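You operate a simulated robot arm through the tools that you are given. There is no shell and no other tool. Be economical: measure what you need, move in short steps, check, and stop when the job is done.

The job below is to be done with a simulated robot arm. You get a single attempt, and the scene is never put back.

Task
Open the green bench drawer, fetch the orange tin and set it in the inside of the green bench drawer and shut the drawer again. Take the collar on the top of the green bench and put it away on the small table. Put one of the boxes from the top of the green bench on the shelf under the green bench. Put the white brush on the small bench. Fetch the pink rag and set it on the blue plate on the top of the low stand. Take the thinner can from the top of the steel stand and put it on the grey tray. Take the block from the top of the steel stand and put it on the side shelf of the steel stand. Open the green cabinet door, take the blue can from the bottom of the green cabinet and leave it on the black shelf by the first gap from the left, then shut the door. Lift the upper left oil cup lid open. Any order will do. Set down upright: box, thinner can, block, blue can.

Only the result counts: the job must be done as asked and must still hold three seconds after the hand-in. Knocking over, shifting, dropping, spilling or breaking anything else fails it. Lids that push on must go on centred and level and be pressed home; caps that screw on are set level and turned clockwise until they are tight.

Robot
A 7-joint arm with a two-finger parallel gripper on a trunk, on a base that drives. Base frame: it is fixed to the floor where the robot stands at the start and does not move with it; the origin is under the middle of the robot, x ahead of it, y to its left, z up; the surface under the hand at the start is at about z = 0.88. Units: m, degrees, N and s.
Its first joint turns from -149.0 to 149.0 degrees. Places, roughly: black shelf by the first gap [-2.3, 1, 0.9]; block [-1.75, -4.5, 1]; blue can [0.75, -0.25, 0.25]; blue plate [-2, -2.25, 0.5]; box [1, 0.25, 1]; collar [0.75, 0.25, 1]; green bench drawer [0.9, 0, 0.7]; green cabinet door [0.7, 0, 0.4]; grey tray (25x15 cm) [1.1, -2.28, 0.7]; inside of the green bench drawer [1, 0, 0.7]; orange tin [1, 0.25, 1]; pink rag (6x10x3 cm) [-1.9, -2.5, 0.5]; second oil cup lid [-2.4, 4.1, 1]; shelf under the green bench [1, 0.7, 0.3]; side shelf of the steel stand (16x20 cm) [-1.56, -3.94, 0.82]; small bench (20x20 cm) [0.42, -0.7, 0.6]; small table (20x29 cm) [0.82, 2.48, 0.5]; thinner can [-1.75, -4.5, 0.75]; white brush (3x3x19 cm) [1.2, 0.2, 1]. Payload 3.5 kg.
The tool frame sits at the grasp point between the pads (the TCP): z along the fingers, y along the line on which they close. The tips reach 0.023 m beyond it. Largest opening 0.094 m; finger width 0.038, thickness 0.01; the body of the gripper, 0.054 by 0.096 m, starts 0.039 m behind the TCP.
Orientation is that of the tool frame in the base frame, as a unit quaternion [x, y, z, w]. With the fingers straight down and closing along the base's y, the tool's x points along the base's -x, its y along +y and its z along -z.

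Tools
- The arm moves only by the tool jog_arm. Its argument "commands" is a list that holds one entry, the list of rows, each a list of 7 numbers: the shift along the tool's x, y, z in units of 40 mm (1.0 is 40 mm), then the turn, a rotation vector about the tool's x, y, z in units of 4 degrees (1.0 is 4 degrees), then the gripper command, from -1 (shut) to 1 (fully open), values between in proportion. In form: [[[x, y, z, ax, ay, az, grip], ...]]. A call has 1 to 8 rows; each row shifts and turns the commanded pose from where the row before left it, along the tool's axes as they then stand. A call with a number of a shift or a turn outside -1 to 1 is refused whole. Each row takes 0.2 s and may step no farther than 0.05 m and 8.6 degrees from the row before; otherwise, or with a gripper value out of range, the whole call is refused. A pose out of reach is approached as far as the arm can. The call stops where the force on the tool passes 40 N (or 10 N more than at its start, if that is more) or the arm is blocked; 0.2 s more then pass. The fingers move at their own pace (about 0.153 m/s each) and stop on an object; they squeeze with about 43 N. The grip force told is the motor's: it shows also when the fingers shut on nothing. Time passes only in rows, and 0.2 s behind the last, so rows that do not move let the fingers close. The reply holds the time, the measured pose of the TCP, the force on the tool along the base axes, the opening and the grip force, in the units named above and with some noise, with the torque about the TCP (base axes, N m) and any sound that the robot's microphone picked up, and new pictures: "views" is both (left out), scene, wrist or none.
- Cameras (640 x 400 px; columns grow to the right, rows downward): "scene" is now at [-0.2493, 0.1572, 1.2707]; the picture's right is [-0.24, -0.97, 0.00], its down [-0.51, 0.13, -0.85] and it looks along [0.82, -0.21, -0.53] (base axes); focal length 255 px, centre (320, 200). "wrist" rides on the gripper at [0.086, 0.016, -0.074] in the tool frame; the picture's right is [-0.18, 0.98, 0.00], its down [-0.58, -0.11, -0.81] and it looks along [-0.79, -0.15, 0.59] (tool axes); focal length 243 px, centre (320, 200). There is no depth. A picture from a camera that has moved, and an enlarged one, comes with that camera's place and axes in the base frame and with its lens. The place of the scene camera against the robot may be out by one fixed shift of up to 0.012 m in any direction.
- base_move(legs): drives the robot by 1 to 6 legs, each [ahead, left, turn to the left] in m, m and degrees, along the robot's own axes; the way and the turn of a leg run together, so that a leg with both is an arc; at most 1.5 m and 180 degrees a leg. The arm and the cameras ride along, it lands a little off, and it stops where it bumps. It gives what a move gives, and a new picture of the scene camera.
- pan_tilt(pan, tilt): turns the head with the scene camera to pan (to the left, within 143 degrees either way) and tilt (down, from -29 to 69), counted from straight ahead of the robot. It gives what a move gives, and a new picture of the scene camera.
- zoom(camera, box): a new picture of the part [left, top, right, bottom] of that camera's present view, enlarged. The clock stands still meanwhile.
- close_job(): hands the job in; it is judged then, once.

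Go step by step. Nothing tells you exact positions but the pictures and the camera data: compare them with the known pose of the tool, close in by small moves and look again before you grip or let go. The budget is 535 turns and 360 pictures, counting those below and the enlarged ones. Unless the task says otherwise, let go and move clear before handing in, and close with one line.

The tools are called as name(argument=value, ...) on one line, values as JSON. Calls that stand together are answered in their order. jog_arm: Moves the arm, as the interface text tells. Its arguments: {"type":"object","properties":{"commands":{"type":"array","items":{"type":"array","items":{"type":"array","items":{"type":"number"}}}},"views":{"type":"string","enum":["both","scene","wrist","none"]}},"required":["commands"]} The other tools are called the same way: base_move (legs) drives the base; pan_tilt (pan, tilt) turns the head that bears the scene camera; zoom (camera, box) takes an enlarged picture of a part of a camera's view; close_job () hands the job in.

At the start:

```text
clock: 0.0
position: [1.0406, 0.3474, 1.1811]
tcp_rot: [0.0, 1.0, 0.0, 0.0]
ft_force: [-0.4, -0.4, -0.6]
torque: [0.0, 0.0, -0.01]
width: 0.0939
finger_force: 0.1
robot x, y, heading: [-0.0005, -0.0017, -0.0]
head pan, tilt: [-14.2, 31.9]
```

scene: 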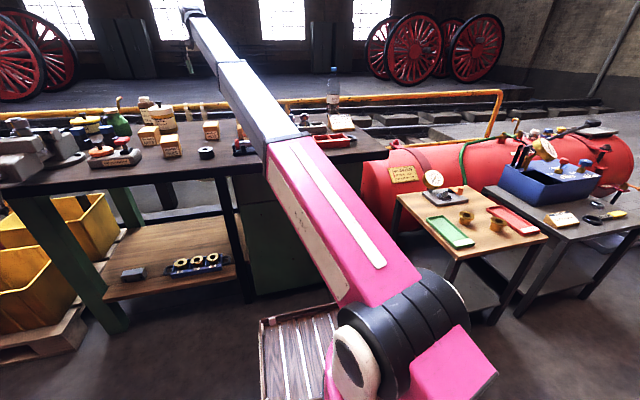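
wrist: 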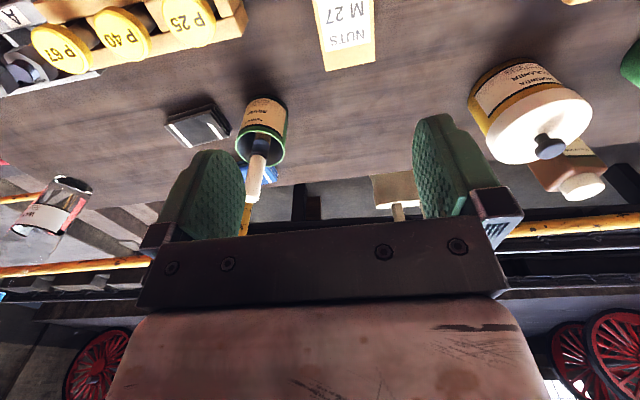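

The arm hides part of the green bench; I take a closer look at the bench first.

zoom(camera="scene", box=[0, 80, 280, 255])

zoom(camera="wrist", box=[0, 0, 640, 400])

pan_tilt(pan=0, tilt=45)

```text
2.29 times, centred on (140, 168) of scene
camera zoom: at [-0.2493, 0.1572, 1.2707], right [-0.24, -0.97, 0.0], down [-0.51, 0.13, -0.85], along [0.82, -0.21, -0.53], focal length 582 px, centre (731, 274)
```

zoom: 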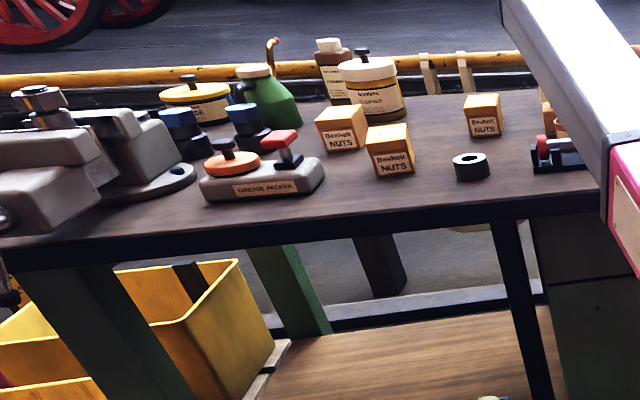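

```text
1.00 times, centred on (320, 200) of wrist (not enlarged: the box is as wide or as high as the picture)
camera zoom: at [0.9545, 0.3624, 1.2546], right [0.18, 0.98, 0.0], down [0.58, -0.11, 0.81], along [0.79, -0.15, -0.59], focal length 243 px, centre (320, 200)
```

zoom: 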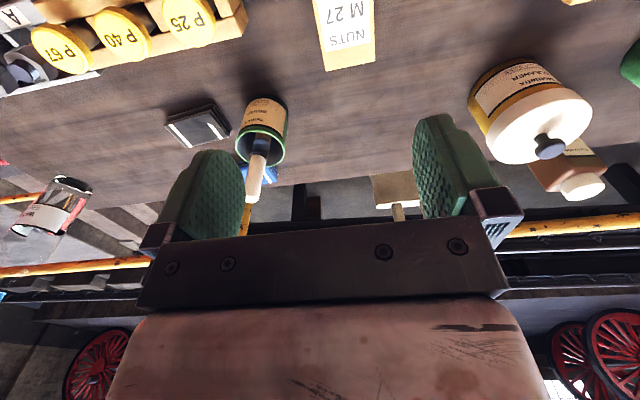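

```text
clock: 0.8
position: [1.0417, 0.346, 1.18]
tcp_rot: [-0.001, 1.0, 0.0, 0.0]
ft_force: [0.3, 0.4, 0.9]
torque: [0.0, -0.02, -0.02]
width: 0.0938
finger_force: 0.1
robot x, y, heading: [0.0022, -0.0019, -0.1]
head pan, tilt: [0.0, 45.0]
camera scene: at [-0.2548, 0.1791, 1.2512], right [0.0, -1.0, 0.0], down [-0.71, 0.0, -0.71], along [0.71, 0.0, -0.71], focal length 255 px, centre (320, 200)
```

scene: 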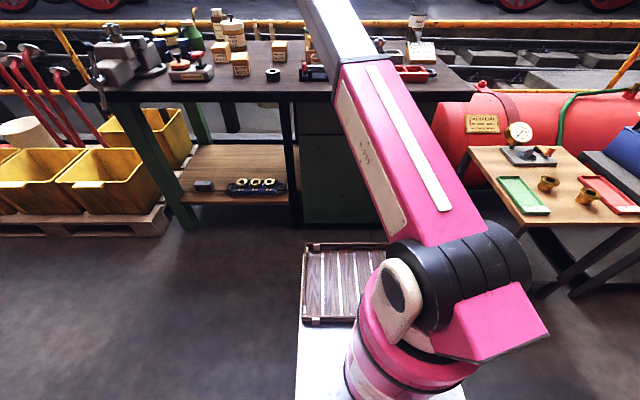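

The boxes, collar and white-lidded jar are on the bench; the arm still covers the middle. I swing the arm to the left to see the drawer and door.

jog_arm(commands=[[[0.7, 0.7, -0.7, 0, 0, 0, 1], [0.7, 0.7, -0.7, 0, 0, 0, 1], [0.7, 0.7, -0.7, 0, 0, 0, 1], [0.7, 0.7, 0, 0, 0, 0, 1], [0.7, 0.7, 0, 0, 0, 0, 1], [0.7, 0.7, 0, 0, 0, 0, 1], [0.7, 0.7, 0, 0, 0, 0, 1], [0.7, 0.7, 0, 0, 0, 0, 1]]], views="both")

pan_tilt(pan=-5, tilt=30)

```text
clock: 2.6
position: [0.8211, 0.5747, 1.2565]
tcp_rot: [0.0, 1.0, 0.003, 0.006]
ft_force: [0.8, 0.1, 0.0]
torque: [0.03, 0.0, 0.01]
width: 0.094
finger_force: 0.0
out of reach, approached as far as the arm can: row 6, 7, 8
robot x, y, heading: [0.0007, -0.002, -0.1]
head pan, tilt: [0.0, 45.0]
camera scene: at [-0.2547, 0.1793, 1.2511], right [0.0, -1.0, 0.0], down [-0.71, 0.0, -0.71], along [0.71, 0.0, -0.71], focal length 255 px, centre (320, 200)
camera wrist: at [0.7342, 0.5892, 1.3296], right [0.18, 0.98, 0.01], down [0.57, -0.11, 0.81], along [0.8, -0.15, -0.58], focal length 243 px, centre (320, 200)
```

scene: 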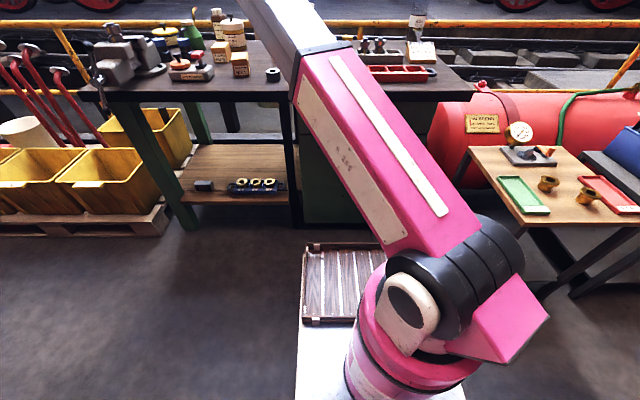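
wrist: 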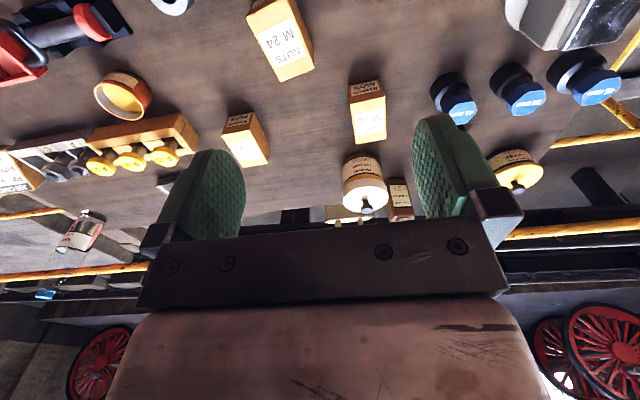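

```text
clock: 3.3
position: [0.821, 0.5743, 1.2564]
tcp_rot: [0.0, 1.0, 0.003, 0.006]
ft_force: [0.2, 0.2, 0.4]
torque: [0.0, 0.03, -0.01]
width: 0.094
finger_force: 0.1
robot x, y, heading: [-0.0026, 0.0002, -0.1]
head pan, tilt: [-5.0, 30.0]
camera scene: at [-0.2461, 0.1713, 1.2737], right [-0.09, -1.0, 0.0], down [-0.5, 0.04, -0.87], along [0.86, -0.08, -0.5], focal length 255 px, centre (320, 200)
```

scene: 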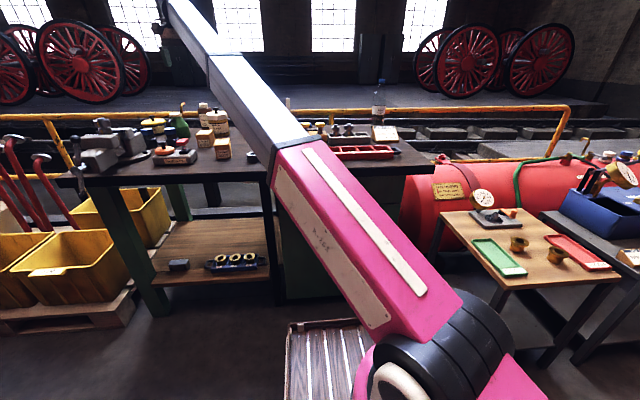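

The arm still covers the drawer; I swing it further to the left.

jog_arm(commands=[[[1, 0.5, 0, 0, 0, 0, 1], [1, 0.5, 0, 0, 0, 0, 1], [1, 0.5, 0, 0, 0, 0, 1], [1, 0.5, 0, 0, 0, 0, 1], [1, 0.5, 0, 0, 0, 0, 1], [1, 0.3, 0, 0, 0, 0, 1], [1, 0.3, 0, 0, 0, 0, 1], [1, 0.3, 0, 0, 0, 0, 1]]], views="none")

jog_arm(commands=[[[1, 0.5, 0, 0, 0, 0, 1], [1, 0.5, 0, 0, 0, 0, 1], [1, 0.3, 0, 0, 0, 0, 1], [1, 0.3, 0, 0, 0, 0, 1], [1, 0.1, 0, 0, 0, 0, 1], [1, 0, 0, 0, 0, 0, 1], [1, 0, 0, 0, 0, 0, 1], [1, 0, 0, 0, 0, 0, 1]]], views="scene")

```text
clock: 5.1
position: [0.5203, 0.7281, 1.1997]
tcp_rot: [0.0, 1.0, 0.005, 0.005]
ft_force: [0.1, -0.2, 0.6]
torque: [0.0, 0.02, 0.01]
width: 0.0939
finger_force: 0.0
out of reach, approached as far as the arm can: row 1, 2, 3, 4, 5, 6, 7, 8
robot x, y, heading: [0.0025, 0.0004, -0.0]
head pan, tilt: [-5.0, 30.0]
```

```text
clock: 6.9
position: [0.2088, 0.8122, 1.1608]
tcp_rot: [0.0, 1.0, 0.006, 0.001]
ft_force: [-0.3, -0.4, 0.0]
torque: [0.02, -0.02, -0.03]
width: 0.0942
finger_force: 0.1
out of reach, approached as far as the arm can: row 1, 3, 4, 5, 6, 7, 8
robot x, y, heading: [-0.0001, 0.001, -0.0]
head pan, tilt: [-5.0, 30.0]
camera scene: at [-0.246, 0.1715, 1.2737], right [-0.09, -1.0, 0.0], down [-0.5, 0.04, -0.87], along [0.86, -0.08, -0.5], focal length 255 px, centre (320, 200)
```

scene: 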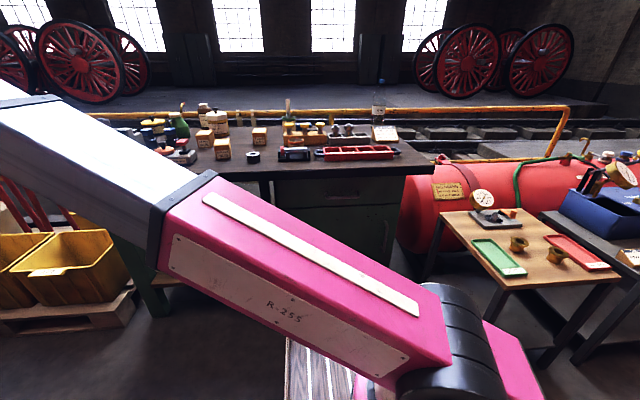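

Now the bench front is visible; I zoom to see the drawer, the door and the bench top.

zoom(camera="scene", box=[130, 80, 450, 280])

zoom(camera="scene", box=[230, 100, 410, 212])

zoom(camera="scene", box=[420, 140, 640, 280])

```text
2.00 times, centred on (290, 180) of scene
camera zoom: at [-0.246, 0.1715, 1.2737], right [-0.09, -1.0, 0.0], down [-0.5, 0.04, -0.87], along [0.86, -0.08, -0.5], focal length 510 px, centre (380, 240)
```

zoom: 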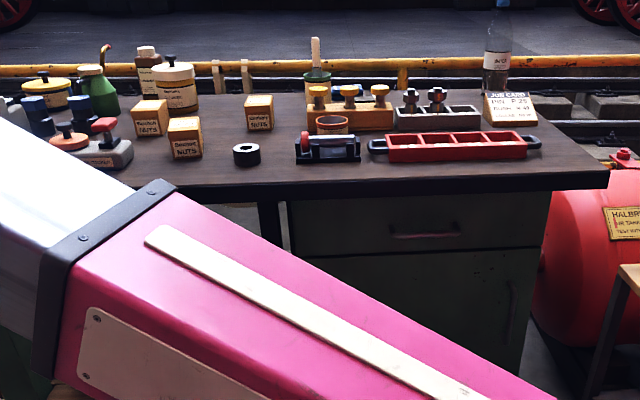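

```text
3.56 times, centred on (320, 156) of scene
camera zoom: at [-0.246, 0.1715, 1.2737], right [-0.09, -1.0, 0.0], down [-0.5, 0.04, -0.87], along [0.86, -0.08, -0.5], focal length 906 px, centre (320, 356)
```

zoom: 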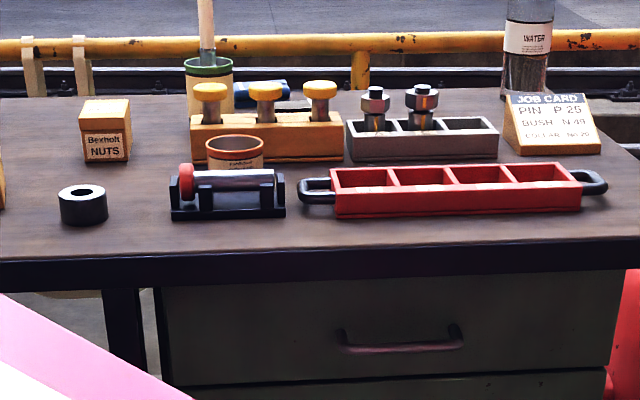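

```text
2.86 times, centred on (530, 210) of scene
camera zoom: at [-0.246, 0.1715, 1.2737], right [-0.09, -1.0, 0.0], down [-0.5, 0.04, -0.87], along [0.86, -0.08, -0.5], focal length 728 px, centre (-280, 171)
```

zoom: 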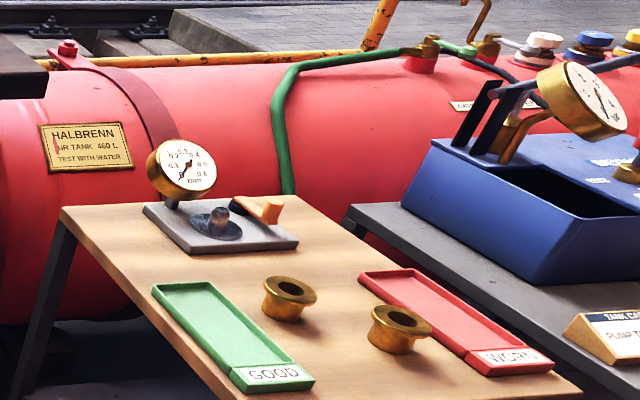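

I see a drawer handle bar near (0.69, 0, 0.74), the orange tin near (0.91, 0.18, 0.92), and the collar near (0.80, 0.36). I drive 0.45 m left so the drawer can come out beside the robot.

base_move(legs=[[0, 0.45, 0]])

pan_tilt(pan=-20, tilt=35)

```text
clock: 9.6
position: [0.2098, 1.2532, 1.1604]
tcp_rot: [0.0, 1.0, 0.006, 0.002]
ft_force: [-0.7, 0.3, 0.6]
torque: [0.0, 0.0, -0.01]
width: 0.0938
finger_force: 0.1
robot x, y, heading: [-0.0037, 0.4426, 0.4]
head pan, tilt: [-5.0, 30.0]
camera scene: at [-0.2459, 0.6143, 1.2737], right [-0.09, -1.0, 0.0], down [-0.5, 0.04, -0.87], along [0.86, -0.08, -0.5], focal length 255 px, centre (320, 200)
```

scene: 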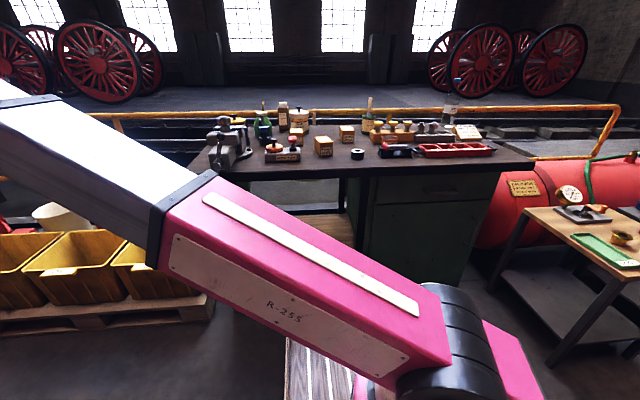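

```text
clock: 10.4
position: [0.2095, 1.2541, 1.1614]
tcp_rot: [0.0, 1.0, 0.005, 0.001]
ft_force: [-0.8, 0.1, 0.0]
torque: [0.02, 0.01, 0.02]
width: 0.0938
finger_force: 0.1
robot x, y, heading: [-0.002, 0.4453, -0.0]
head pan, tilt: [-20.0, 35.0]
camera scene: at [-0.2533, 0.5921, 1.266], right [-0.34, -0.94, 0.0], down [-0.54, 0.2, -0.82], along [0.77, -0.28, -0.57], focal length 255 px, centre (320, 200)
```

scene: 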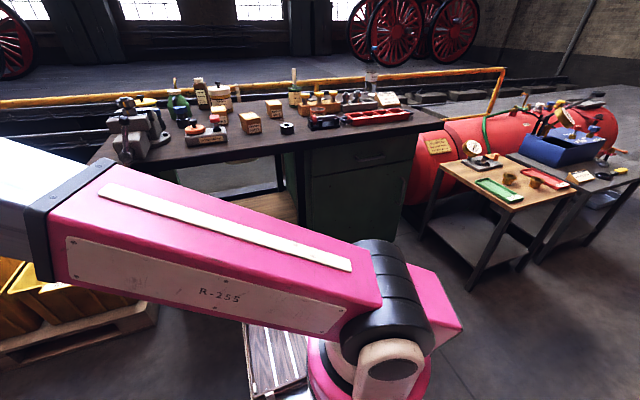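

Good view of the drawer and door from here; zoom for the handles.

zoom(camera="scene", box=[270, 80, 430, 180])

zoom(camera="scene", box=[290, 130, 450, 230])

zoom(camera="scene", box=[420, 120, 640, 258])

```text
4.00 times, centred on (350, 130) of scene
camera zoom: at [-0.2533, 0.5921, 1.266], right [-0.34, -0.94, 0.0], down [-0.54, 0.2, -0.82], along [0.77, -0.28, -0.57], focal length 1019 px, centre (200, 480)
```

zoom: 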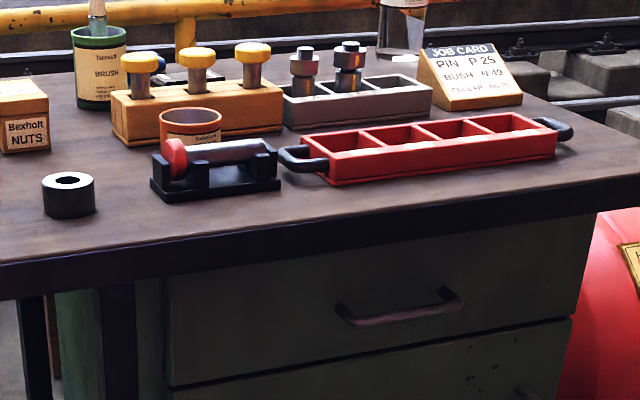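

```text
4.00 times, centred on (370, 180) of scene
camera zoom: at [-0.2533, 0.5921, 1.266], right [-0.34, -0.94, 0.0], down [-0.54, 0.2, -0.82], along [0.77, -0.28, -0.57], focal length 1019 px, centre (120, 280)
```

zoom: 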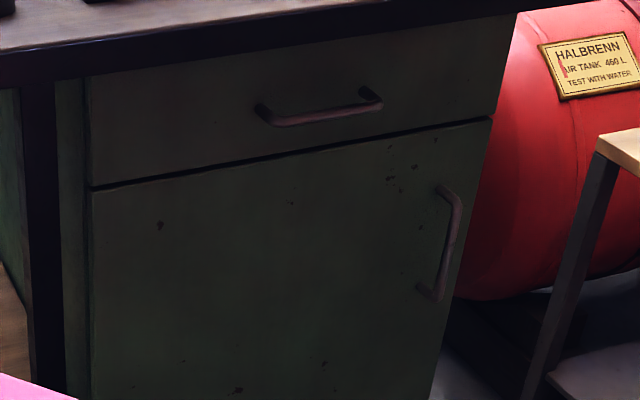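

```text
2.90 times, centred on (530, 189) of scene
camera zoom: at [-0.2533, 0.5921, 1.266], right [-0.34, -0.94, 0.0], down [-0.54, 0.2, -0.82], along [0.77, -0.28, -0.57], focal length 738 px, centre (-289, 232)
```

zoom: 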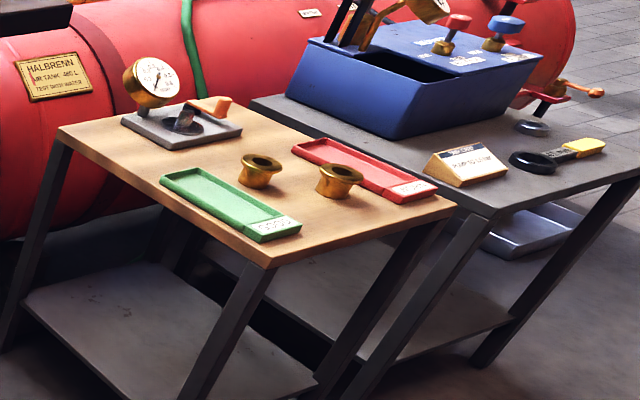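

Handle bar located at about (0.70, -0.01, 0.738), door handle about (0.70, -0.235, 0.50). I bring the arm round to the front, clear of the bench edge.

jog_arm(commands=[[[-0.81, -0.94, 0, 0, 0, 0, 1], [-0.81, -0.94, 0, 0, 0, 0, 1], [-0.81, -0.94, 0, 0, 0, 0, 1], [-0.81, -0.94, 0, 0, 0, 0, 1], [-0.81, -0.94, 0, 0, 0, 0, 1], [-0.81, -0.94, 0, 0, 0, 0, 1], [-0.81, -0.94, 0, 0, 0, 0, 1], [-0.81, -0.94, 0, 0, 0, 0, 1]]], views="none")

jog_arm(commands=[[[-0.1, -1, 0, 0, 0, 0, 1], [-0.1, -1, 0, 0, 0, 0, 1], [-0.1, -1, 0, 0, 0, 0, 1], [-0.1, -1, 0, 0, 0, 0, 1], [-0.1, -1, 0, 0, 0, 0, 1], [-0.1, -1, 0, 0, 0, 0, 1], [-0.1, -1, 0, 0, 0, 0, 1], [-0.1, -1, 0, 0, 0, 0, 1]]], views="none")

jog_arm(commands=[[[0, -1, 0, 0, 0, 0, 1], [0, -1, 0, 0, 0, 0, 1], [0, -1, 0, 0, 0, 0, 1], [0, -1, 0, 0, 0, 0, 1], [0, -1, 0, 0, 0, 0, 1], [0, -1, 0, 0, 0, 0, 1], [0, -1, 0, 0, 0, 0, 1], [0, -1, 0, 0, 0, 0, 1]]], views="both")

```text
clock: 12.2
position: [0.4798, 0.9701, 1.1218]
tcp_rot: [0.0, 1.0, 0.01, 0.006]
ft_force: [0.9, 1.7, -1.1]
torque: [0.02, 0.01, 0.0]
width: 0.0939
finger_force: 0.1
out of reach, approached as far as the arm can: row 2, 3, 4, 5, 6, 8
robot x, y, heading: [-0.0001, 0.4444, 0.0]
head pan, tilt: [-20.0, 35.0]
```

```text
clock: 14.0
position: [0.5315, 0.6656, 1.0565]
tcp_rot: [0.0, 1.0, 0.007, 0.006]
ft_force: [-0.6, -1.0, 0.1]
torque: [0.03, -0.02, -0.02]
width: 0.0942
finger_force: 0.1
out of reach, approached as far as the arm can: row 1, 2, 3, 4, 5, 6, 7, 8
robot x, y, heading: [0.0019, 0.4441, 0.1]
head pan, tilt: [-20.0, 35.0]
```

```text
clock: 14.5
position: [0.5377, 0.6111, 1.0513]
tcp_rot: [0.012, 1.0, 0.009, 0.008]
ft_force: [0.6, 12.2, -3.4]
torque: [-1.19, -0.32, -1.27]
width: 0.0941
finger_force: 0.0
out of reach, approached as far as the arm can: row 1, 2
robot x, y, heading: [-0.0028, 0.4452, 0.0]
head pan, tilt: [-20.0, 35.0]
stopped in row 2: the force on the tool passed its limit at 69 N (the readings are from after the stop); the commanded pose is now the measured one
camera scene: at [-0.2532, 0.5919, 1.2659], right [-0.34, -0.94, 0.0], down [-0.54, 0.2, -0.82], along [0.77, -0.28, -0.57], focal length 255 px, centre (320, 200)
camera wrist: at [0.4494, 0.6267, 1.1228], right [0.21, 0.98, 0.02], down [0.57, -0.14, 0.81], along [0.8, -0.15, -0.58], focal length 243 px, centre (320, 200)
```

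scene: 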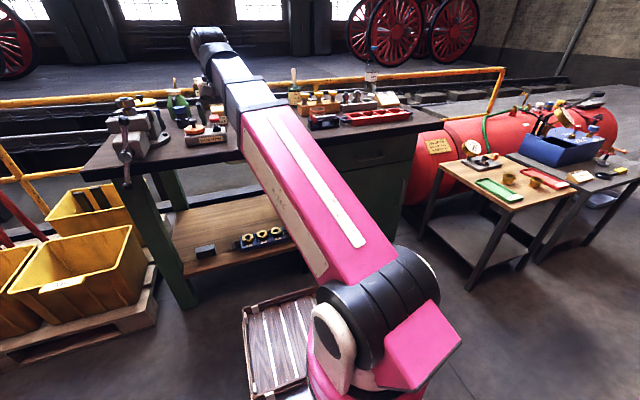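
wrist: 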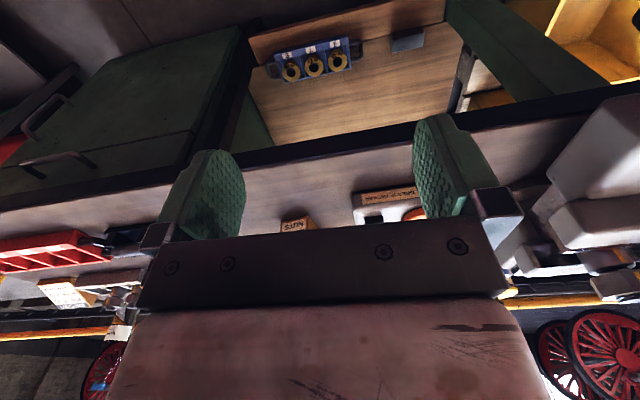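

The hand jammed against the arm's own link at this short radius and height, so tool-down poses need more reach when high. I back off and move outward first.

jog_arm(commands=[[[0, 0.5, 0, 0, 0, 0, 1], [-1, 0, 0, 0, 0, 0, 1], [-1, 0, 0, 0, 0, 0, 1], [-1, 0, 0, 0, 0, 0, 1], [-1, 0, 0, 0, 0, 0, 1], [-0.5, -0.5, 0, 0, 0, 0, 1], [0, -1, 0, 0, 0, 0, 1], [0, -1, 0, 0, 0, 0, 1]]], views="none")

jog_arm(commands=[[[0, -1, 0, 0, 0, 0, 1], [0, -1, 0, 0, 0, 0, 1], [0, -1, 0, 0, 0, 0, 1], [0, -1, 0, 0, 0, 0, 1], [0, -1, 0, 0, 0, 0, 1], [0, -1, 0, 0, 0, 0, 1], [0, -1, 0, 0, 0, 0, 1], [0, -1, 0, 0, 0, 0, 1]]], views="both")

```text
clock: 16.3
position: [0.7159, 0.5263, 1.0497]
tcp_rot: [0.01, 1.0, 0.008, 0.007]
ft_force: [0.3, 0.3, 0.0]
torque: [0.04, 0.0, 0.01]
width: 0.094
finger_force: 0.0
robot x, y, heading: [0.0009, 0.4408, 0.1]
head pan, tilt: [-20.0, 35.0]
```

```text
clock: 17.2
position: [0.7156, 0.4053, 1.0495]
tcp_rot: [0.013, 1.0, 0.009, 0.011]
ft_force: [0.6, -0.7, -1.5]
torque: [0.04, -0.14, 0.06]
width: 0.094
finger_force: 0.1
robot x, y, heading: [-0.0002, 0.4455, -0.1]
head pan, tilt: [-20.0, 35.0]
stopped in row 4: the force on the tool passed its limit at 45 N (the readings are from after the stop); the commanded pose is now the measured one
camera scene: at [-0.2532, 0.5919, 1.2659], right [-0.34, -0.94, 0.0], down [-0.54, 0.2, -0.82], along [0.77, -0.28, -0.57], focal length 255 px, centre (320, 200)
camera wrist: at [0.6279, 0.4215, 1.1225], right [0.21, 0.98, 0.02], down [0.56, -0.14, 0.82], along [0.8, -0.16, -0.58], focal length 243 px, centre (320, 200)
```

scene: 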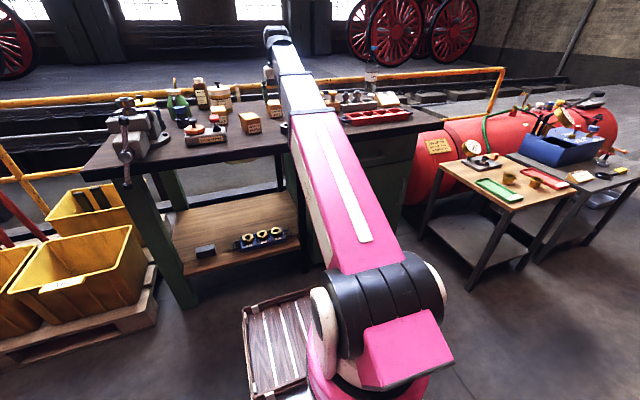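
wrist: 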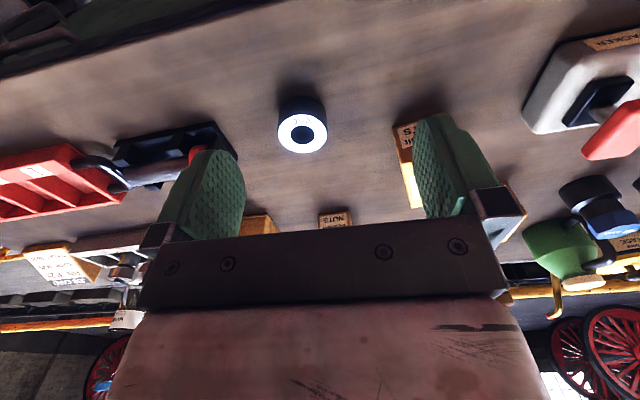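

That stop was only a transient (force is back near zero, nothing touched). I go on to the right.

jog_arm(commands=[[[0, -0.7, 0, 0, 0, 0, 1], [0, -0.7, 0, 0, 0, 0, 1], [0, -0.7, 0, 0, 0, 0, 1], [0, -0.7, 0, 0, 0, 0, 1], [0, -0.7, 0, 0, 0, 0, 1], [0, -0.7, 0, 0, 0, 0, 1], [0, -0.7, 0, 0, 0, 0, 1], [0, -0.7, 0, 0, 0, 0, 1]]], views="none")

jog_arm(commands=[[[0.8, -0.5, 0, 0, 0, 0, 1], [0.8, -0.5, 0, 0, 0, 0, 1], [0.8, -0.5, 0, 0, 0, 0, 1], [0.8, -0.5, 0, 0, 0, 0, 1], [0.8, -0.5, 0, 0, 0, 0, 1], [0.8, -0.5, 0, 0, 0, 0, 1], [0, -0.5, 0, 0, 0, 0, 1]]], views="scene")

```text
clock: 18.0
position: [0.7127, 0.3228, 1.05]
tcp_rot: [0.015, 1.0, 0.008, 0.011]
ft_force: [1.3, -2.1, -3.8]
torque: [0.17, -0.24, 0.24]
width: 0.094
finger_force: 0.1
robot x, y, heading: [-0.0004, 0.4437, -0.0]
head pan, tilt: [-20.0, 35.0]
stopped in row 4: the force on the tool passed its limit at 42 N (the readings are from after the stop); the commanded pose is now the measured one
```

```text
clock: 18.4
position: [0.6906, 0.3101, 1.0501]
tcp_rot: [0.018, 1.0, 0.008, 0.016]
ft_force: [2.6, -3.1, -6.3]
torque: [0.12, -0.47, 0.29]
width: 0.0943
finger_force: 0.0
robot x, y, heading: [0.0032, 0.4401, 0.1]
head pan, tilt: [-20.0, 35.0]
stopped in row 1: the force on the tool passed its limit at 52 N (the readings are from after the stop); the commanded pose is now the measured one
camera scene: at [-0.2533, 0.5919, 1.2659], right [-0.34, -0.94, 0.0], down [-0.54, 0.2, -0.82], along [0.77, -0.28, -0.57], focal length 255 px, centre (320, 200)
```

scene: 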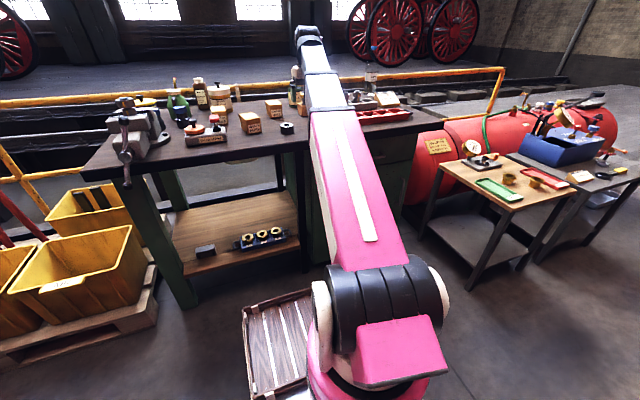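

The hand seems to be folding against the forearm (tool down, high, close in). I start turning the tool toward horizontal, which opens that angle.

jog_arm(commands=[[[-0.5, 0.3, 0, 0, 0, 0, 1], [0, 0, 0, 0, -1, 0, 1], [0, 0, 0, 0, -1, 0, 1], [0, 0, 0, -0.3, -1, 0.3, 1], [0, 0, 0, -1, -1, 1, 1], [0, 0, 0, -1, -1, 1, 1], [0, 0, 0, -1, -1, 1, 1]]], views="scene")

```text
clock: 20.0
position: [0.7099, 0.3187, 1.0506]
tcp_rot: [0.121, 0.958, 0.131, 0.223]
ft_force: [0.1, -0.4, 0.5]
torque: [0.04, -0.01, -0.04]
width: 0.094
finger_force: 0.1
robot x, y, heading: [-0.0018, 0.4446, -0.2]
head pan, tilt: [-20.0, 35.0]
camera scene: at [-0.2533, 0.5919, 1.2659], right [-0.34, -0.94, 0.0], down [-0.54, 0.2, -0.82], along [0.77, -0.28, -0.57], focal length 255 px, centre (320, 200)
```

scene: 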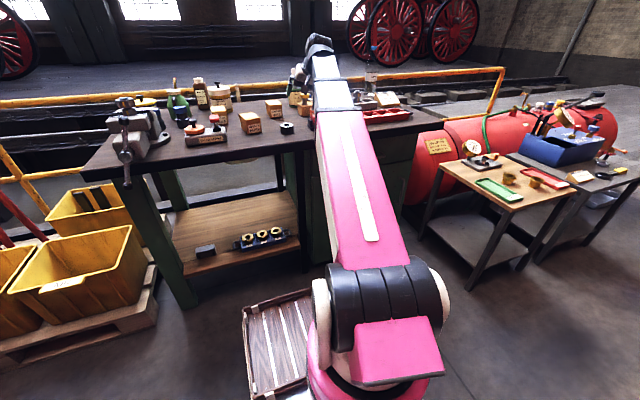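

Forces are clear now. I keep turning to a horizontal tool with vertical closing, pointed slightly right.

jog_arm(commands=[[[0, 0, 0, -0.464, -0.95, 0.974, 1], [0, 0, 0, -0.464, -0.95, 0.974, 1], [0, 0, 0, -0.464, -0.95, 0.974, 1], [0, 0, 0, -0.464, -0.95, 0.974, 1], [0, 0, 0, -0.464, -0.95, 0.974, 1], [0, 0, 0, -0.464, -0.95, 0.974, 1], [0, 0, 0, -0.464, -0.95, 0.974, 1], [0, 0, 0, -0.464, -0.95, 0.974, 1]]], views="none")

jog_arm(commands=[[[0, 0, 0, -0.464, -0.95, 0.974, 1], [0, 0, 0, -0.464, -0.95, 0.974, 1], [0, 0, 0, -0.464, -0.95, 0.974, 1], [0, 0, 0, -0.464, -0.95, 0.974, 1], [0, 0, 0, -0.464, -0.95, 0.974, 1], [0, 0, 0, -0.464, -0.95, 0.974, 1], [0, 0, 0, -0.464, -0.95, 0.974, 1], [0, 0, 0, -0.464, -0.95, 0.974, 1]]], views="both")

```text
clock: 21.8
position: [0.7105, 0.3198, 1.0498]
tcp_rot: [0.372, 0.775, 0.269, 0.434]
ft_force: [0.0, -0.4, -0.1]
torque: [-0.01, 0.0, 0.03]
width: 0.094
finger_force: 0.0
robot x, y, heading: [0.0011, 0.4397, -0.2]
head pan, tilt: [-20.0, 35.0]
```

```text
clock: 23.6
position: [0.7101, 0.3217, 1.0506]
tcp_rot: [0.562, 0.469, 0.366, 0.575]
ft_force: [0.1, 0.6, 0.1]
torque: [0.02, 0.0, 0.0]
width: 0.0942
finger_force: 0.1
robot x, y, heading: [-0.0029, 0.4416, 0.1]
head pan, tilt: [-20.0, 35.0]
camera scene: at [-0.2532, 0.5919, 1.2659], right [-0.34, -0.94, 0.0], down [-0.54, 0.2, -0.82], along [0.77, -0.28, -0.57], focal length 255 px, centre (320, 200)
camera wrist: at [0.6666, 0.4264, 1.0599], right [0.05, -0.07, 1.0], down [-0.95, -0.32, 0.03], along [0.31, -0.95, -0.08], focal length 243 px, centre (320, 200)
```

scene: 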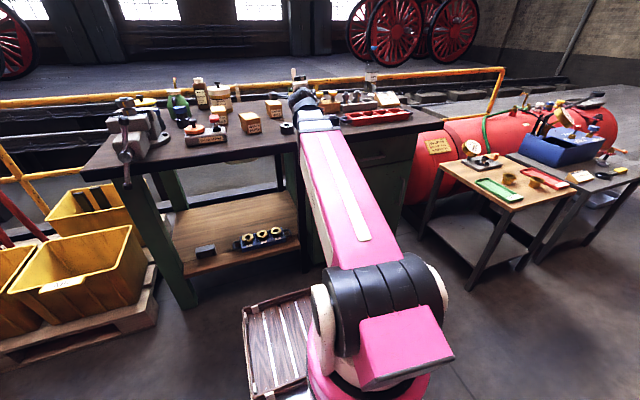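
wrist: 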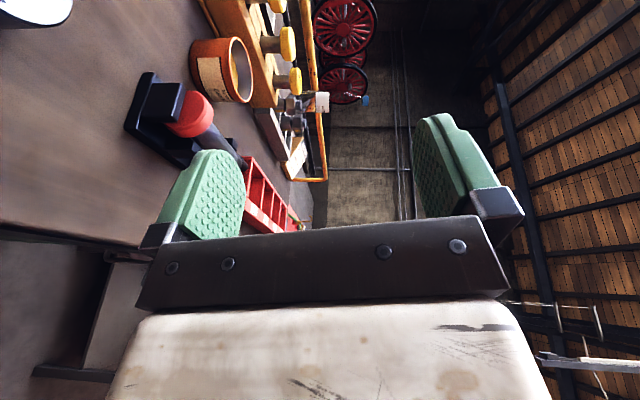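

Nearly horizontal. I finish the turn, back off from over the bench and go down to drawer height.

jog_arm(commands=[[[-0.38, 0, -0.815, -0.464, -0.95, 0.974, 1], [-0.38, 0, -0.815, -0.464, -0.95, 0.974, 1], [-0.38, 0, -0.815, 0, 0, 0, 1], [-0.38, 0, -0.815, 0, 0, 0, 1], [-0.38, 0, -0.815, 0, 0, 0, 1]]], views="none")

jog_arm(commands=[[[0, -0.97, 0, 0, 0, 0, 1], [0, -0.97, 0, 0, 0, 0, 1], [0, -0.97, 0, 0, 0, 0, 1], [0, -0.97, 0, 0, 0, 0, 1], [0, -0.97, 0, 0, 0, 0, 1], [0, -0.97, 0, 0, 0, 0, 1], [0, -0.97, 0, 0, 0, 0, 1], [0, -0.97, 0, 0, 0, 0, 1]]], views="wrist")

```text
clock: 24.8
position: [0.6161, 0.3059, 1.0773]
tcp_rot: [0.597, 0.379, 0.379, 0.597]
ft_force: [-0.3, -0.3, -0.1]
torque: [-0.01, 0.01, -0.03]
width: 0.0939
finger_force: 0.1
out of reach, approached as far as the arm can: row 3, 4, 5
robot x, y, heading: [0.0012, 0.4427, 0.1]
head pan, tilt: [-20.0, 35.0]
```

```text
clock: 26.6
position: [0.6378, 0.2823, 0.9116]
tcp_rot: [0.604, 0.391, 0.371, 0.587]
ft_force: [-0.3, -0.2, 0.0]
torque: [0.02, 0.04, 0.02]
width: 0.094
finger_force: 0.1
out of reach, approached as far as the arm can: row 1, 2, 3, 4, 5, 6, 7, 8
robot x, y, heading: [-0.0026, 0.4417, 0.0]
head pan, tilt: [-20.0, 35.0]
camera wrist: at [0.6082, 0.3907, 0.9287], right [-0.04, -0.18, 0.98], down [-0.98, -0.19, -0.07], along [0.2, -0.97, -0.16], focal length 243 px, centre (320, 200)
```

wrist: 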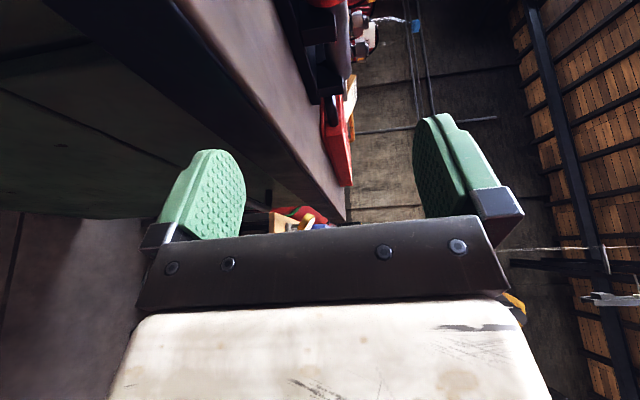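

Horizontal tool needs at least about 0.66 m radius, so the robot stands too close. I back the base up and shift right a bit.

base_move(legs=[[-0.28, 0, 0], [0, -0.2, 0]])

jog_arm(commands=[[[0, 0, 0, 0, 0, 0, 1]]], views="wrist")

```text
clock: 29.8
position: [0.365, 0.0755, 0.9114]
tcp_rot: [0.605, 0.391, 0.371, 0.586]
ft_force: [0.2, 1.0, -0.2]
torque: [0.0, 0.04, 0.03]
width: 0.0941
finger_force: 0.1
robot x, y, heading: [-0.2775, 0.2391, 0.0]
head pan, tilt: [-20.0, 35.0]
camera scene: at [-0.5278, 0.386, 1.2659], right [-0.34, -0.94, 0.0], down [-0.54, 0.2, -0.82], along [0.77, -0.28, -0.57], focal length 255 px, centre (320, 200)
```

scene: 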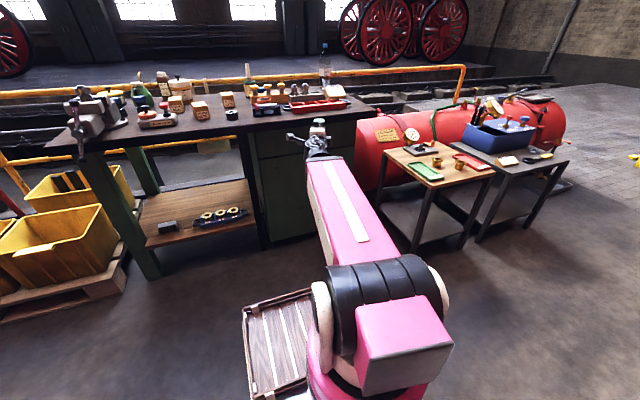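

```text
clock: 30.2
position: [0.3652, 0.0766, 0.9116]
tcp_rot: [0.605, 0.392, 0.372, 0.585]
ft_force: [-0.1, -1.0, 0.1]
torque: [-0.01, -0.03, -0.05]
width: 0.0941
finger_force: 0.1
robot x, y, heading: [-0.2753, 0.235, 0.1]
head pan, tilt: [-20.0, 35.0]
camera wrist: at [0.3338, 0.1858, 0.9288], right [-0.04, -0.18, 0.98], down [-0.98, -0.19, -0.07], along [0.2, -0.97, -0.16], focal length 243 px, centre (320, 200)
```

wrist: 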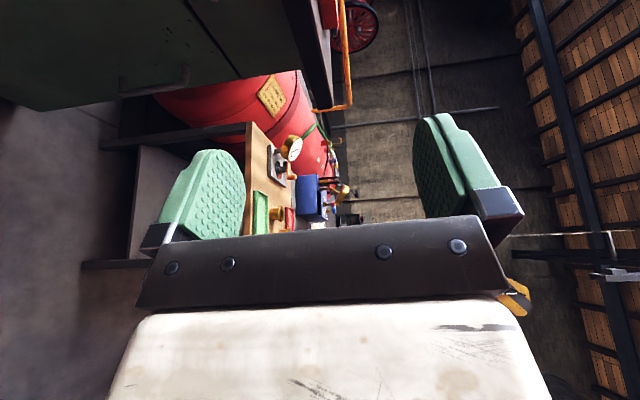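

I move forward along the tool direction to find out where the commanded pose stands.

jog_arm(commands=[[[0.2, 0, 0.9, 0, 0, 0, 1], [0.2, 0, 0.9, 0, 0, 0, 1], [0.2, 0, 0.9, 0, 0, 0, 1], [0.2, 0, 0.9, 0, 0, 0, 1], [0.2, 0, 0.9, 0, 0, 0, 1]]], views="none")

```text
clock: 31.4
position: [0.5446, 0.0386, 0.9041]
tcp_rot: [0.606, 0.394, 0.37, 0.584]
ft_force: [0.2, -1.1, -0.3]
torque: [-0.03, 0.03, 0.02]
width: 0.0941
finger_force: 0.0
robot x, y, heading: [-0.2731, 0.2334, -0.1]
head pan, tilt: [-20.0, 35.0]
```

The commanded pose follows the measured one. I lower to handle height and look.

jog_arm(commands=[[[0, -1, 0, 0, 0, 0, 1], [0, -1, 0, 0, 0, 0, 1], [0, -1, 0, 0, 0, 0, 1], [0, -1, 0, 0, 0, 0, 1], [0, -0.1, 0, 0, 0, 0, 1]]], views="both")

```text
clock: 32.6
position: [0.5436, 0.0263, 0.8322]
tcp_rot: [0.623, 0.414, 0.354, 0.561]
ft_force: [-0.4, -0.1, -0.7]
torque: [-0.02, 0.0, 0.0]
width: 0.0937
finger_force: 0.0
out of reach, approached as far as the arm can: row 1, 2, 3, 4
robot x, y, heading: [-0.2727, 0.238, -0.1]
head pan, tilt: [-20.0, 35.0]
camera scene: at [-0.5278, 0.386, 1.2659], right [-0.34, -0.94, 0.0], down [-0.54, 0.2, -0.82], along [0.77, -0.28, -0.57], focal length 255 px, centre (320, 200)
camera wrist: at [0.5134, 0.1351, 0.8548], right [0.04, -0.19, 0.98], down [-0.98, -0.2, 0.0], along [0.2, -0.96, -0.2], focal length 243 px, centre (320, 200)
```

scene: 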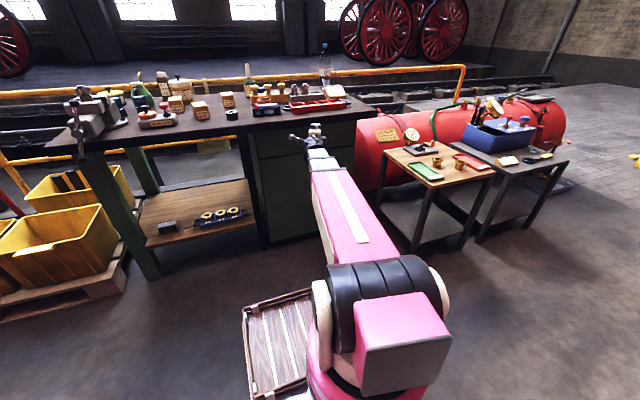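
wrist: 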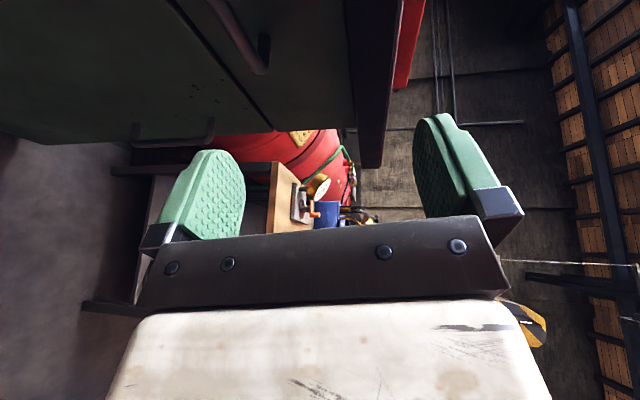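

At drawer height the arm wants the tool pitched down a bit. I pitch the tool down to about 30° and try again.

jog_arm(commands=[[[0, 0, 0, 1, 0, 0, 1], [0, 0, 0, 1, 0, 0, 1], [0, 0, 0, 1, 0, 0, 1], [0, 0, 0, 1, 0, 0, 1], [0, 0, 0, 1, 0, 0, 1], [0, 0, 0, 1, 0, 0, 1]]], views="none")

```text
clock: 34.0
position: [0.5421, 0.0261, 0.8317]
tcp_rot: [0.725, 0.478, 0.262, 0.42]
ft_force: [-0.7, 0.0, -0.4]
torque: [-0.01, 0.03, -0.01]
width: 0.0938
finger_force: 0.1
robot x, y, heading: [-0.2744, 0.2359, 0.1]
head pan, tilt: [-20.0, 35.0]
```

jog_arm(commands=[[[0, -0.67, 0.4, 0, 0, 0, 1], [0, -0.67, 0.4, 0, 0, 0, 1], [0, -0.67, 0.4, 0, 0, 0, 1]]], views="both")

```text
clock: 34.8
position: [0.5419, 0.0243, 0.7386]
tcp_rot: [0.725, 0.478, 0.261, 0.421]
ft_force: [0.6, -0.5, 0.3]
torque: [0.0, 0.0, -0.04]
width: 0.0941
finger_force: 0.1
robot x, y, heading: [-0.2726, 0.236, 0.1]
head pan, tilt: [-20.0, 35.0]
camera scene: at [-0.5278, 0.386, 1.266], right [-0.34, -0.94, 0.0], down [-0.54, 0.2, -0.82], along [0.77, -0.28, -0.57], focal length 255 px, centre (320, 200)
camera wrist: at [0.5272, 0.1272, 0.7875], right [0.39, -0.35, 0.85], down [-0.92, -0.22, 0.33], along [0.07, -0.91, -0.41], focal length 243 px, centre (320, 200)
```

scene: 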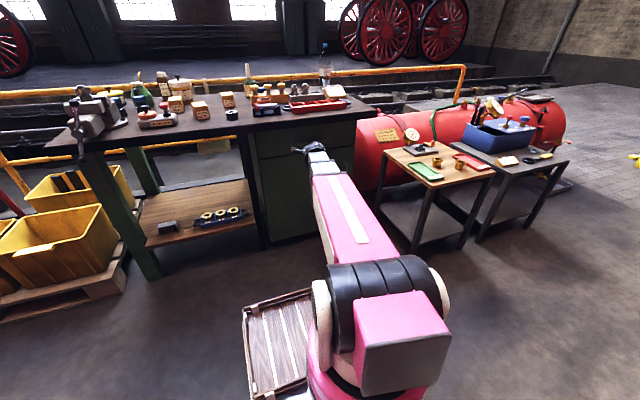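
wrist: 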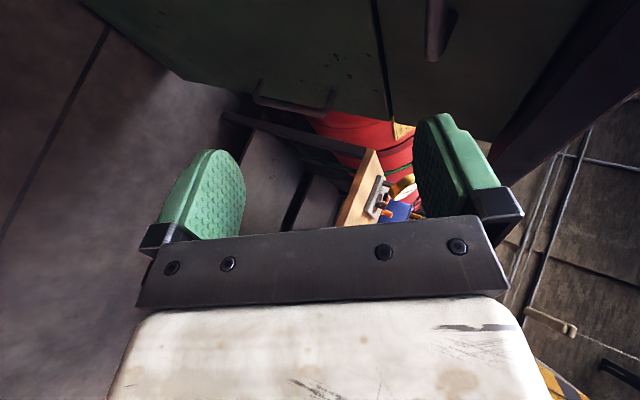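

The pose is reachable; the drawer handle shows at the top right of the wrist view. I half-close the fingers and approach the bar.

jog_arm(commands=[[[0.25, 0.567, 0.89, 0, 0, 0, 0.2], [0.25, 0.567, 0.89, 0, 0, 0, 0.2], [0.25, 0.567, 0.89, 0, 0, 0, 0.2]]], views="both")

zoom(camera="scene", box=[240, 90, 400, 190])

```text
clock: 35.6
position: [0.6707, 0.0004, 0.7428]
tcp_rot: [0.726, 0.478, 0.261, 0.42]
ft_force: [-0.7, -0.1, -0.2]
torque: [0.02, 0.04, 0.0]
width: 0.0564
finger_force: 0.2
robot x, y, heading: [-0.2753, 0.2364, 0.1]
head pan, tilt: [-20.0, 35.0]
camera scene: at [-0.5278, 0.386, 1.266], right [-0.34, -0.94, 0.0], down [-0.54, 0.2, -0.82], along [0.77, -0.28, -0.57], focal length 255 px, centre (320, 200)
camera wrist: at [0.6554, 0.1032, 0.7933], right [0.39, -0.35, 0.85], down [-0.92, -0.22, 0.33], along [0.07, -0.91, -0.41], focal length 243 px, centre (320, 200)
```

scene: 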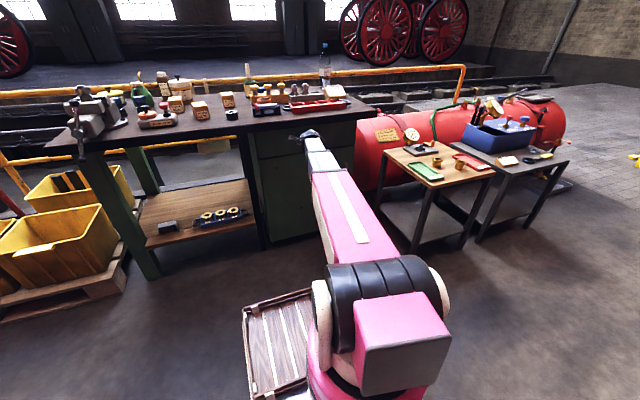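
wrist: 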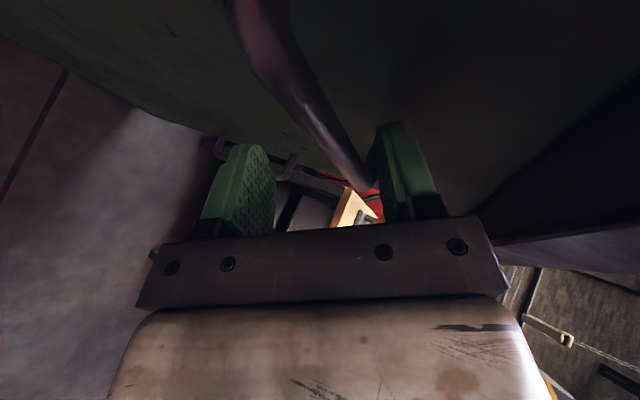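

```text
4.00 times, centred on (320, 140) of scene
camera zoom: at [-0.5278, 0.386, 1.266], right [-0.34, -0.94, 0.0], down [-0.54, 0.2, -0.82], along [0.77, -0.28, -0.57], focal length 1019 px, centre (320, 440)
```

zoom: 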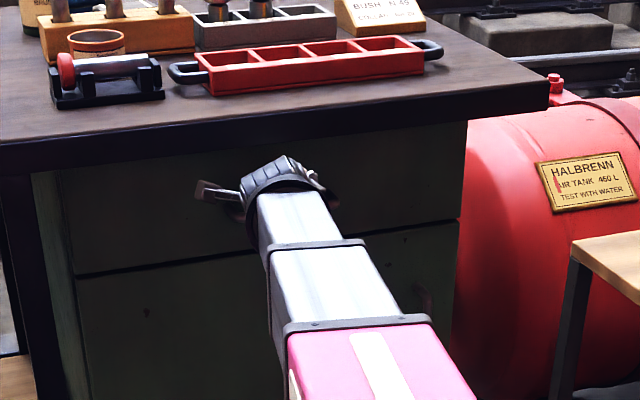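

The bar lies about 2 cm ahead between the fingers, a little toward the upper one. I advance slightly and close.

jog_arm(commands=[[[0, 0.15, 0.25, 0, 0, 0, 0.2], [0, 0, 0, 0, 0, 0, -1], [0, 0, 0, 0, 0, 0, -1], [0, 0, 0, 0, 0, 0, -1]]], views="wrist")

```text
clock: 36.3
position: [0.6835, -0.0057, 0.7487]
tcp_rot: [0.719, 0.481, 0.262, 0.428]
ft_force: [3.5, -0.3, 3.5]
torque: [-2.04, -0.08, 0.82]
width: 0.0206
finger_force: 45.2
robot x, y, heading: [-0.2745, 0.235, 0.2]
head pan, tilt: [-20.0, 35.0]
stopped in row 3: the force on the tool passed its limit at 42 N (the readings are from after the stop); the commanded pose is now the measured one
camera wrist: at [0.6672, 0.0976, 0.7962], right [0.39, -0.34, 0.86], down [-0.92, -0.22, 0.33], along [0.08, -0.92, -0.4], focal length 243 px, centre (320, 200)
```

wrist: 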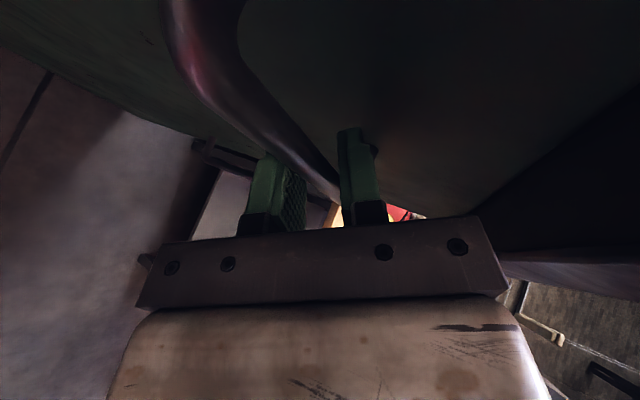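

The bar is gripped. I pull the drawer straight out.

jog_arm(commands=[[[-0.3, -0.35, -0.58, 0, 0, 0, -1], [-0.3, -0.35, -0.58, 0, 0, 0, -1], [-0.3, -0.35, -0.58, 0, 0, 0, -1], [-0.3, -0.35, -0.58, 0, 0, 0, -1], [-0.3, -0.35, -0.58, 0, 0, 0, -1], [-0.3, -0.35, -0.58, 0, 0, 0, -1]]], views="scene")

```text
clock: 37.7
position: [0.5116, -0.0055, 0.7483]
tcp_rot: [0.717, 0.481, 0.264, 0.43]
ft_force: [-1.8, 3.2, 4.9]
torque: [-2.51, -0.09, 0.11]
width: 0.0202
finger_force: 44.9
robot x, y, heading: [-0.2729, 0.2402, 0.2]
head pan, tilt: [-20.0, 35.0]
stopped in row 6: the force on the tool passed its limit at 41 N (the readings are from after the stop); the commanded pose is now the measured one
camera scene: at [-0.528, 0.3861, 1.2659], right [-0.34, -0.94, 0.0], down [-0.54, 0.2, -0.82], along [0.77, -0.28, -0.57], focal length 255 px, centre (320, 200)
```

scene: 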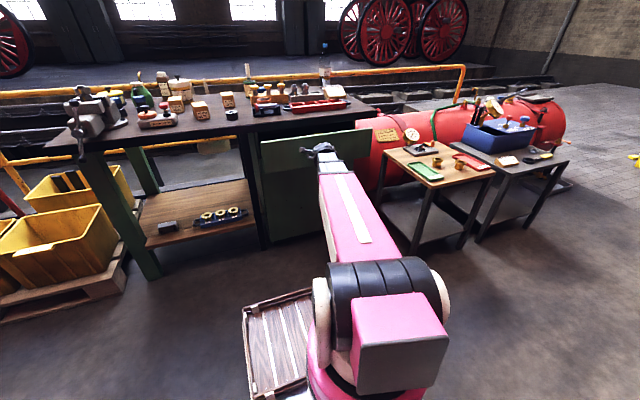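

The drawer is out 17 cm; I check whether it goes further.

jog_arm(commands=[[[-0.2, -0.24, -0.39, 0, 0, 0, -1], [-0.2, -0.24, -0.39, 0, 0, 0, -1], [-0.2, -0.24, -0.39, 0, 0, 0, -1], [-0.2, -0.24, -0.39, 0, 0, 0, -1]]], views="none")

zoom(camera="scene", box=[240, 90, 400, 190])

```text
clock: 38.9
position: [0.4293, -0.0048, 0.7489]
tcp_rot: [0.715, 0.481, 0.266, 0.432]
ft_force: [-0.2, -0.1, 4.6]
torque: [-1.93, 0.01, 1.08]
width: 0.0201
finger_force: 44.8
robot x, y, heading: [-0.2738, 0.2361, 0.2]
head pan, tilt: [-20.0, 35.0]
stopped in row 4: the force on the tool passed its limit at 41 N (the readings are from after the stop); the commanded pose is now the measured one
```

```text
4.00 times, centred on (320, 140) of scene
camera zoom: at [-0.5278, 0.3859, 1.2659], right [-0.34, -0.94, 0.0], down [-0.54, 0.2, -0.82], along [0.77, -0.28, -0.57], focal length 1019 px, centre (320, 440)
```

zoom: 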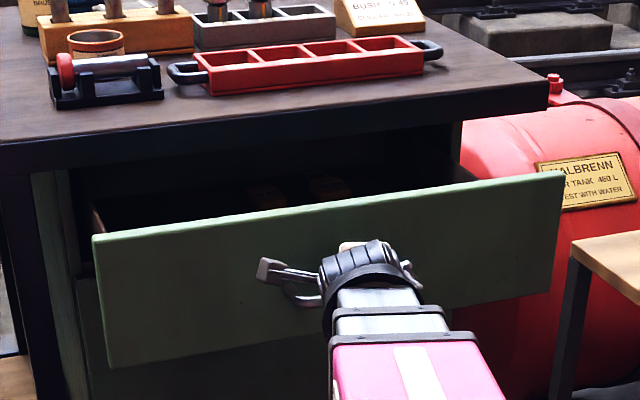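

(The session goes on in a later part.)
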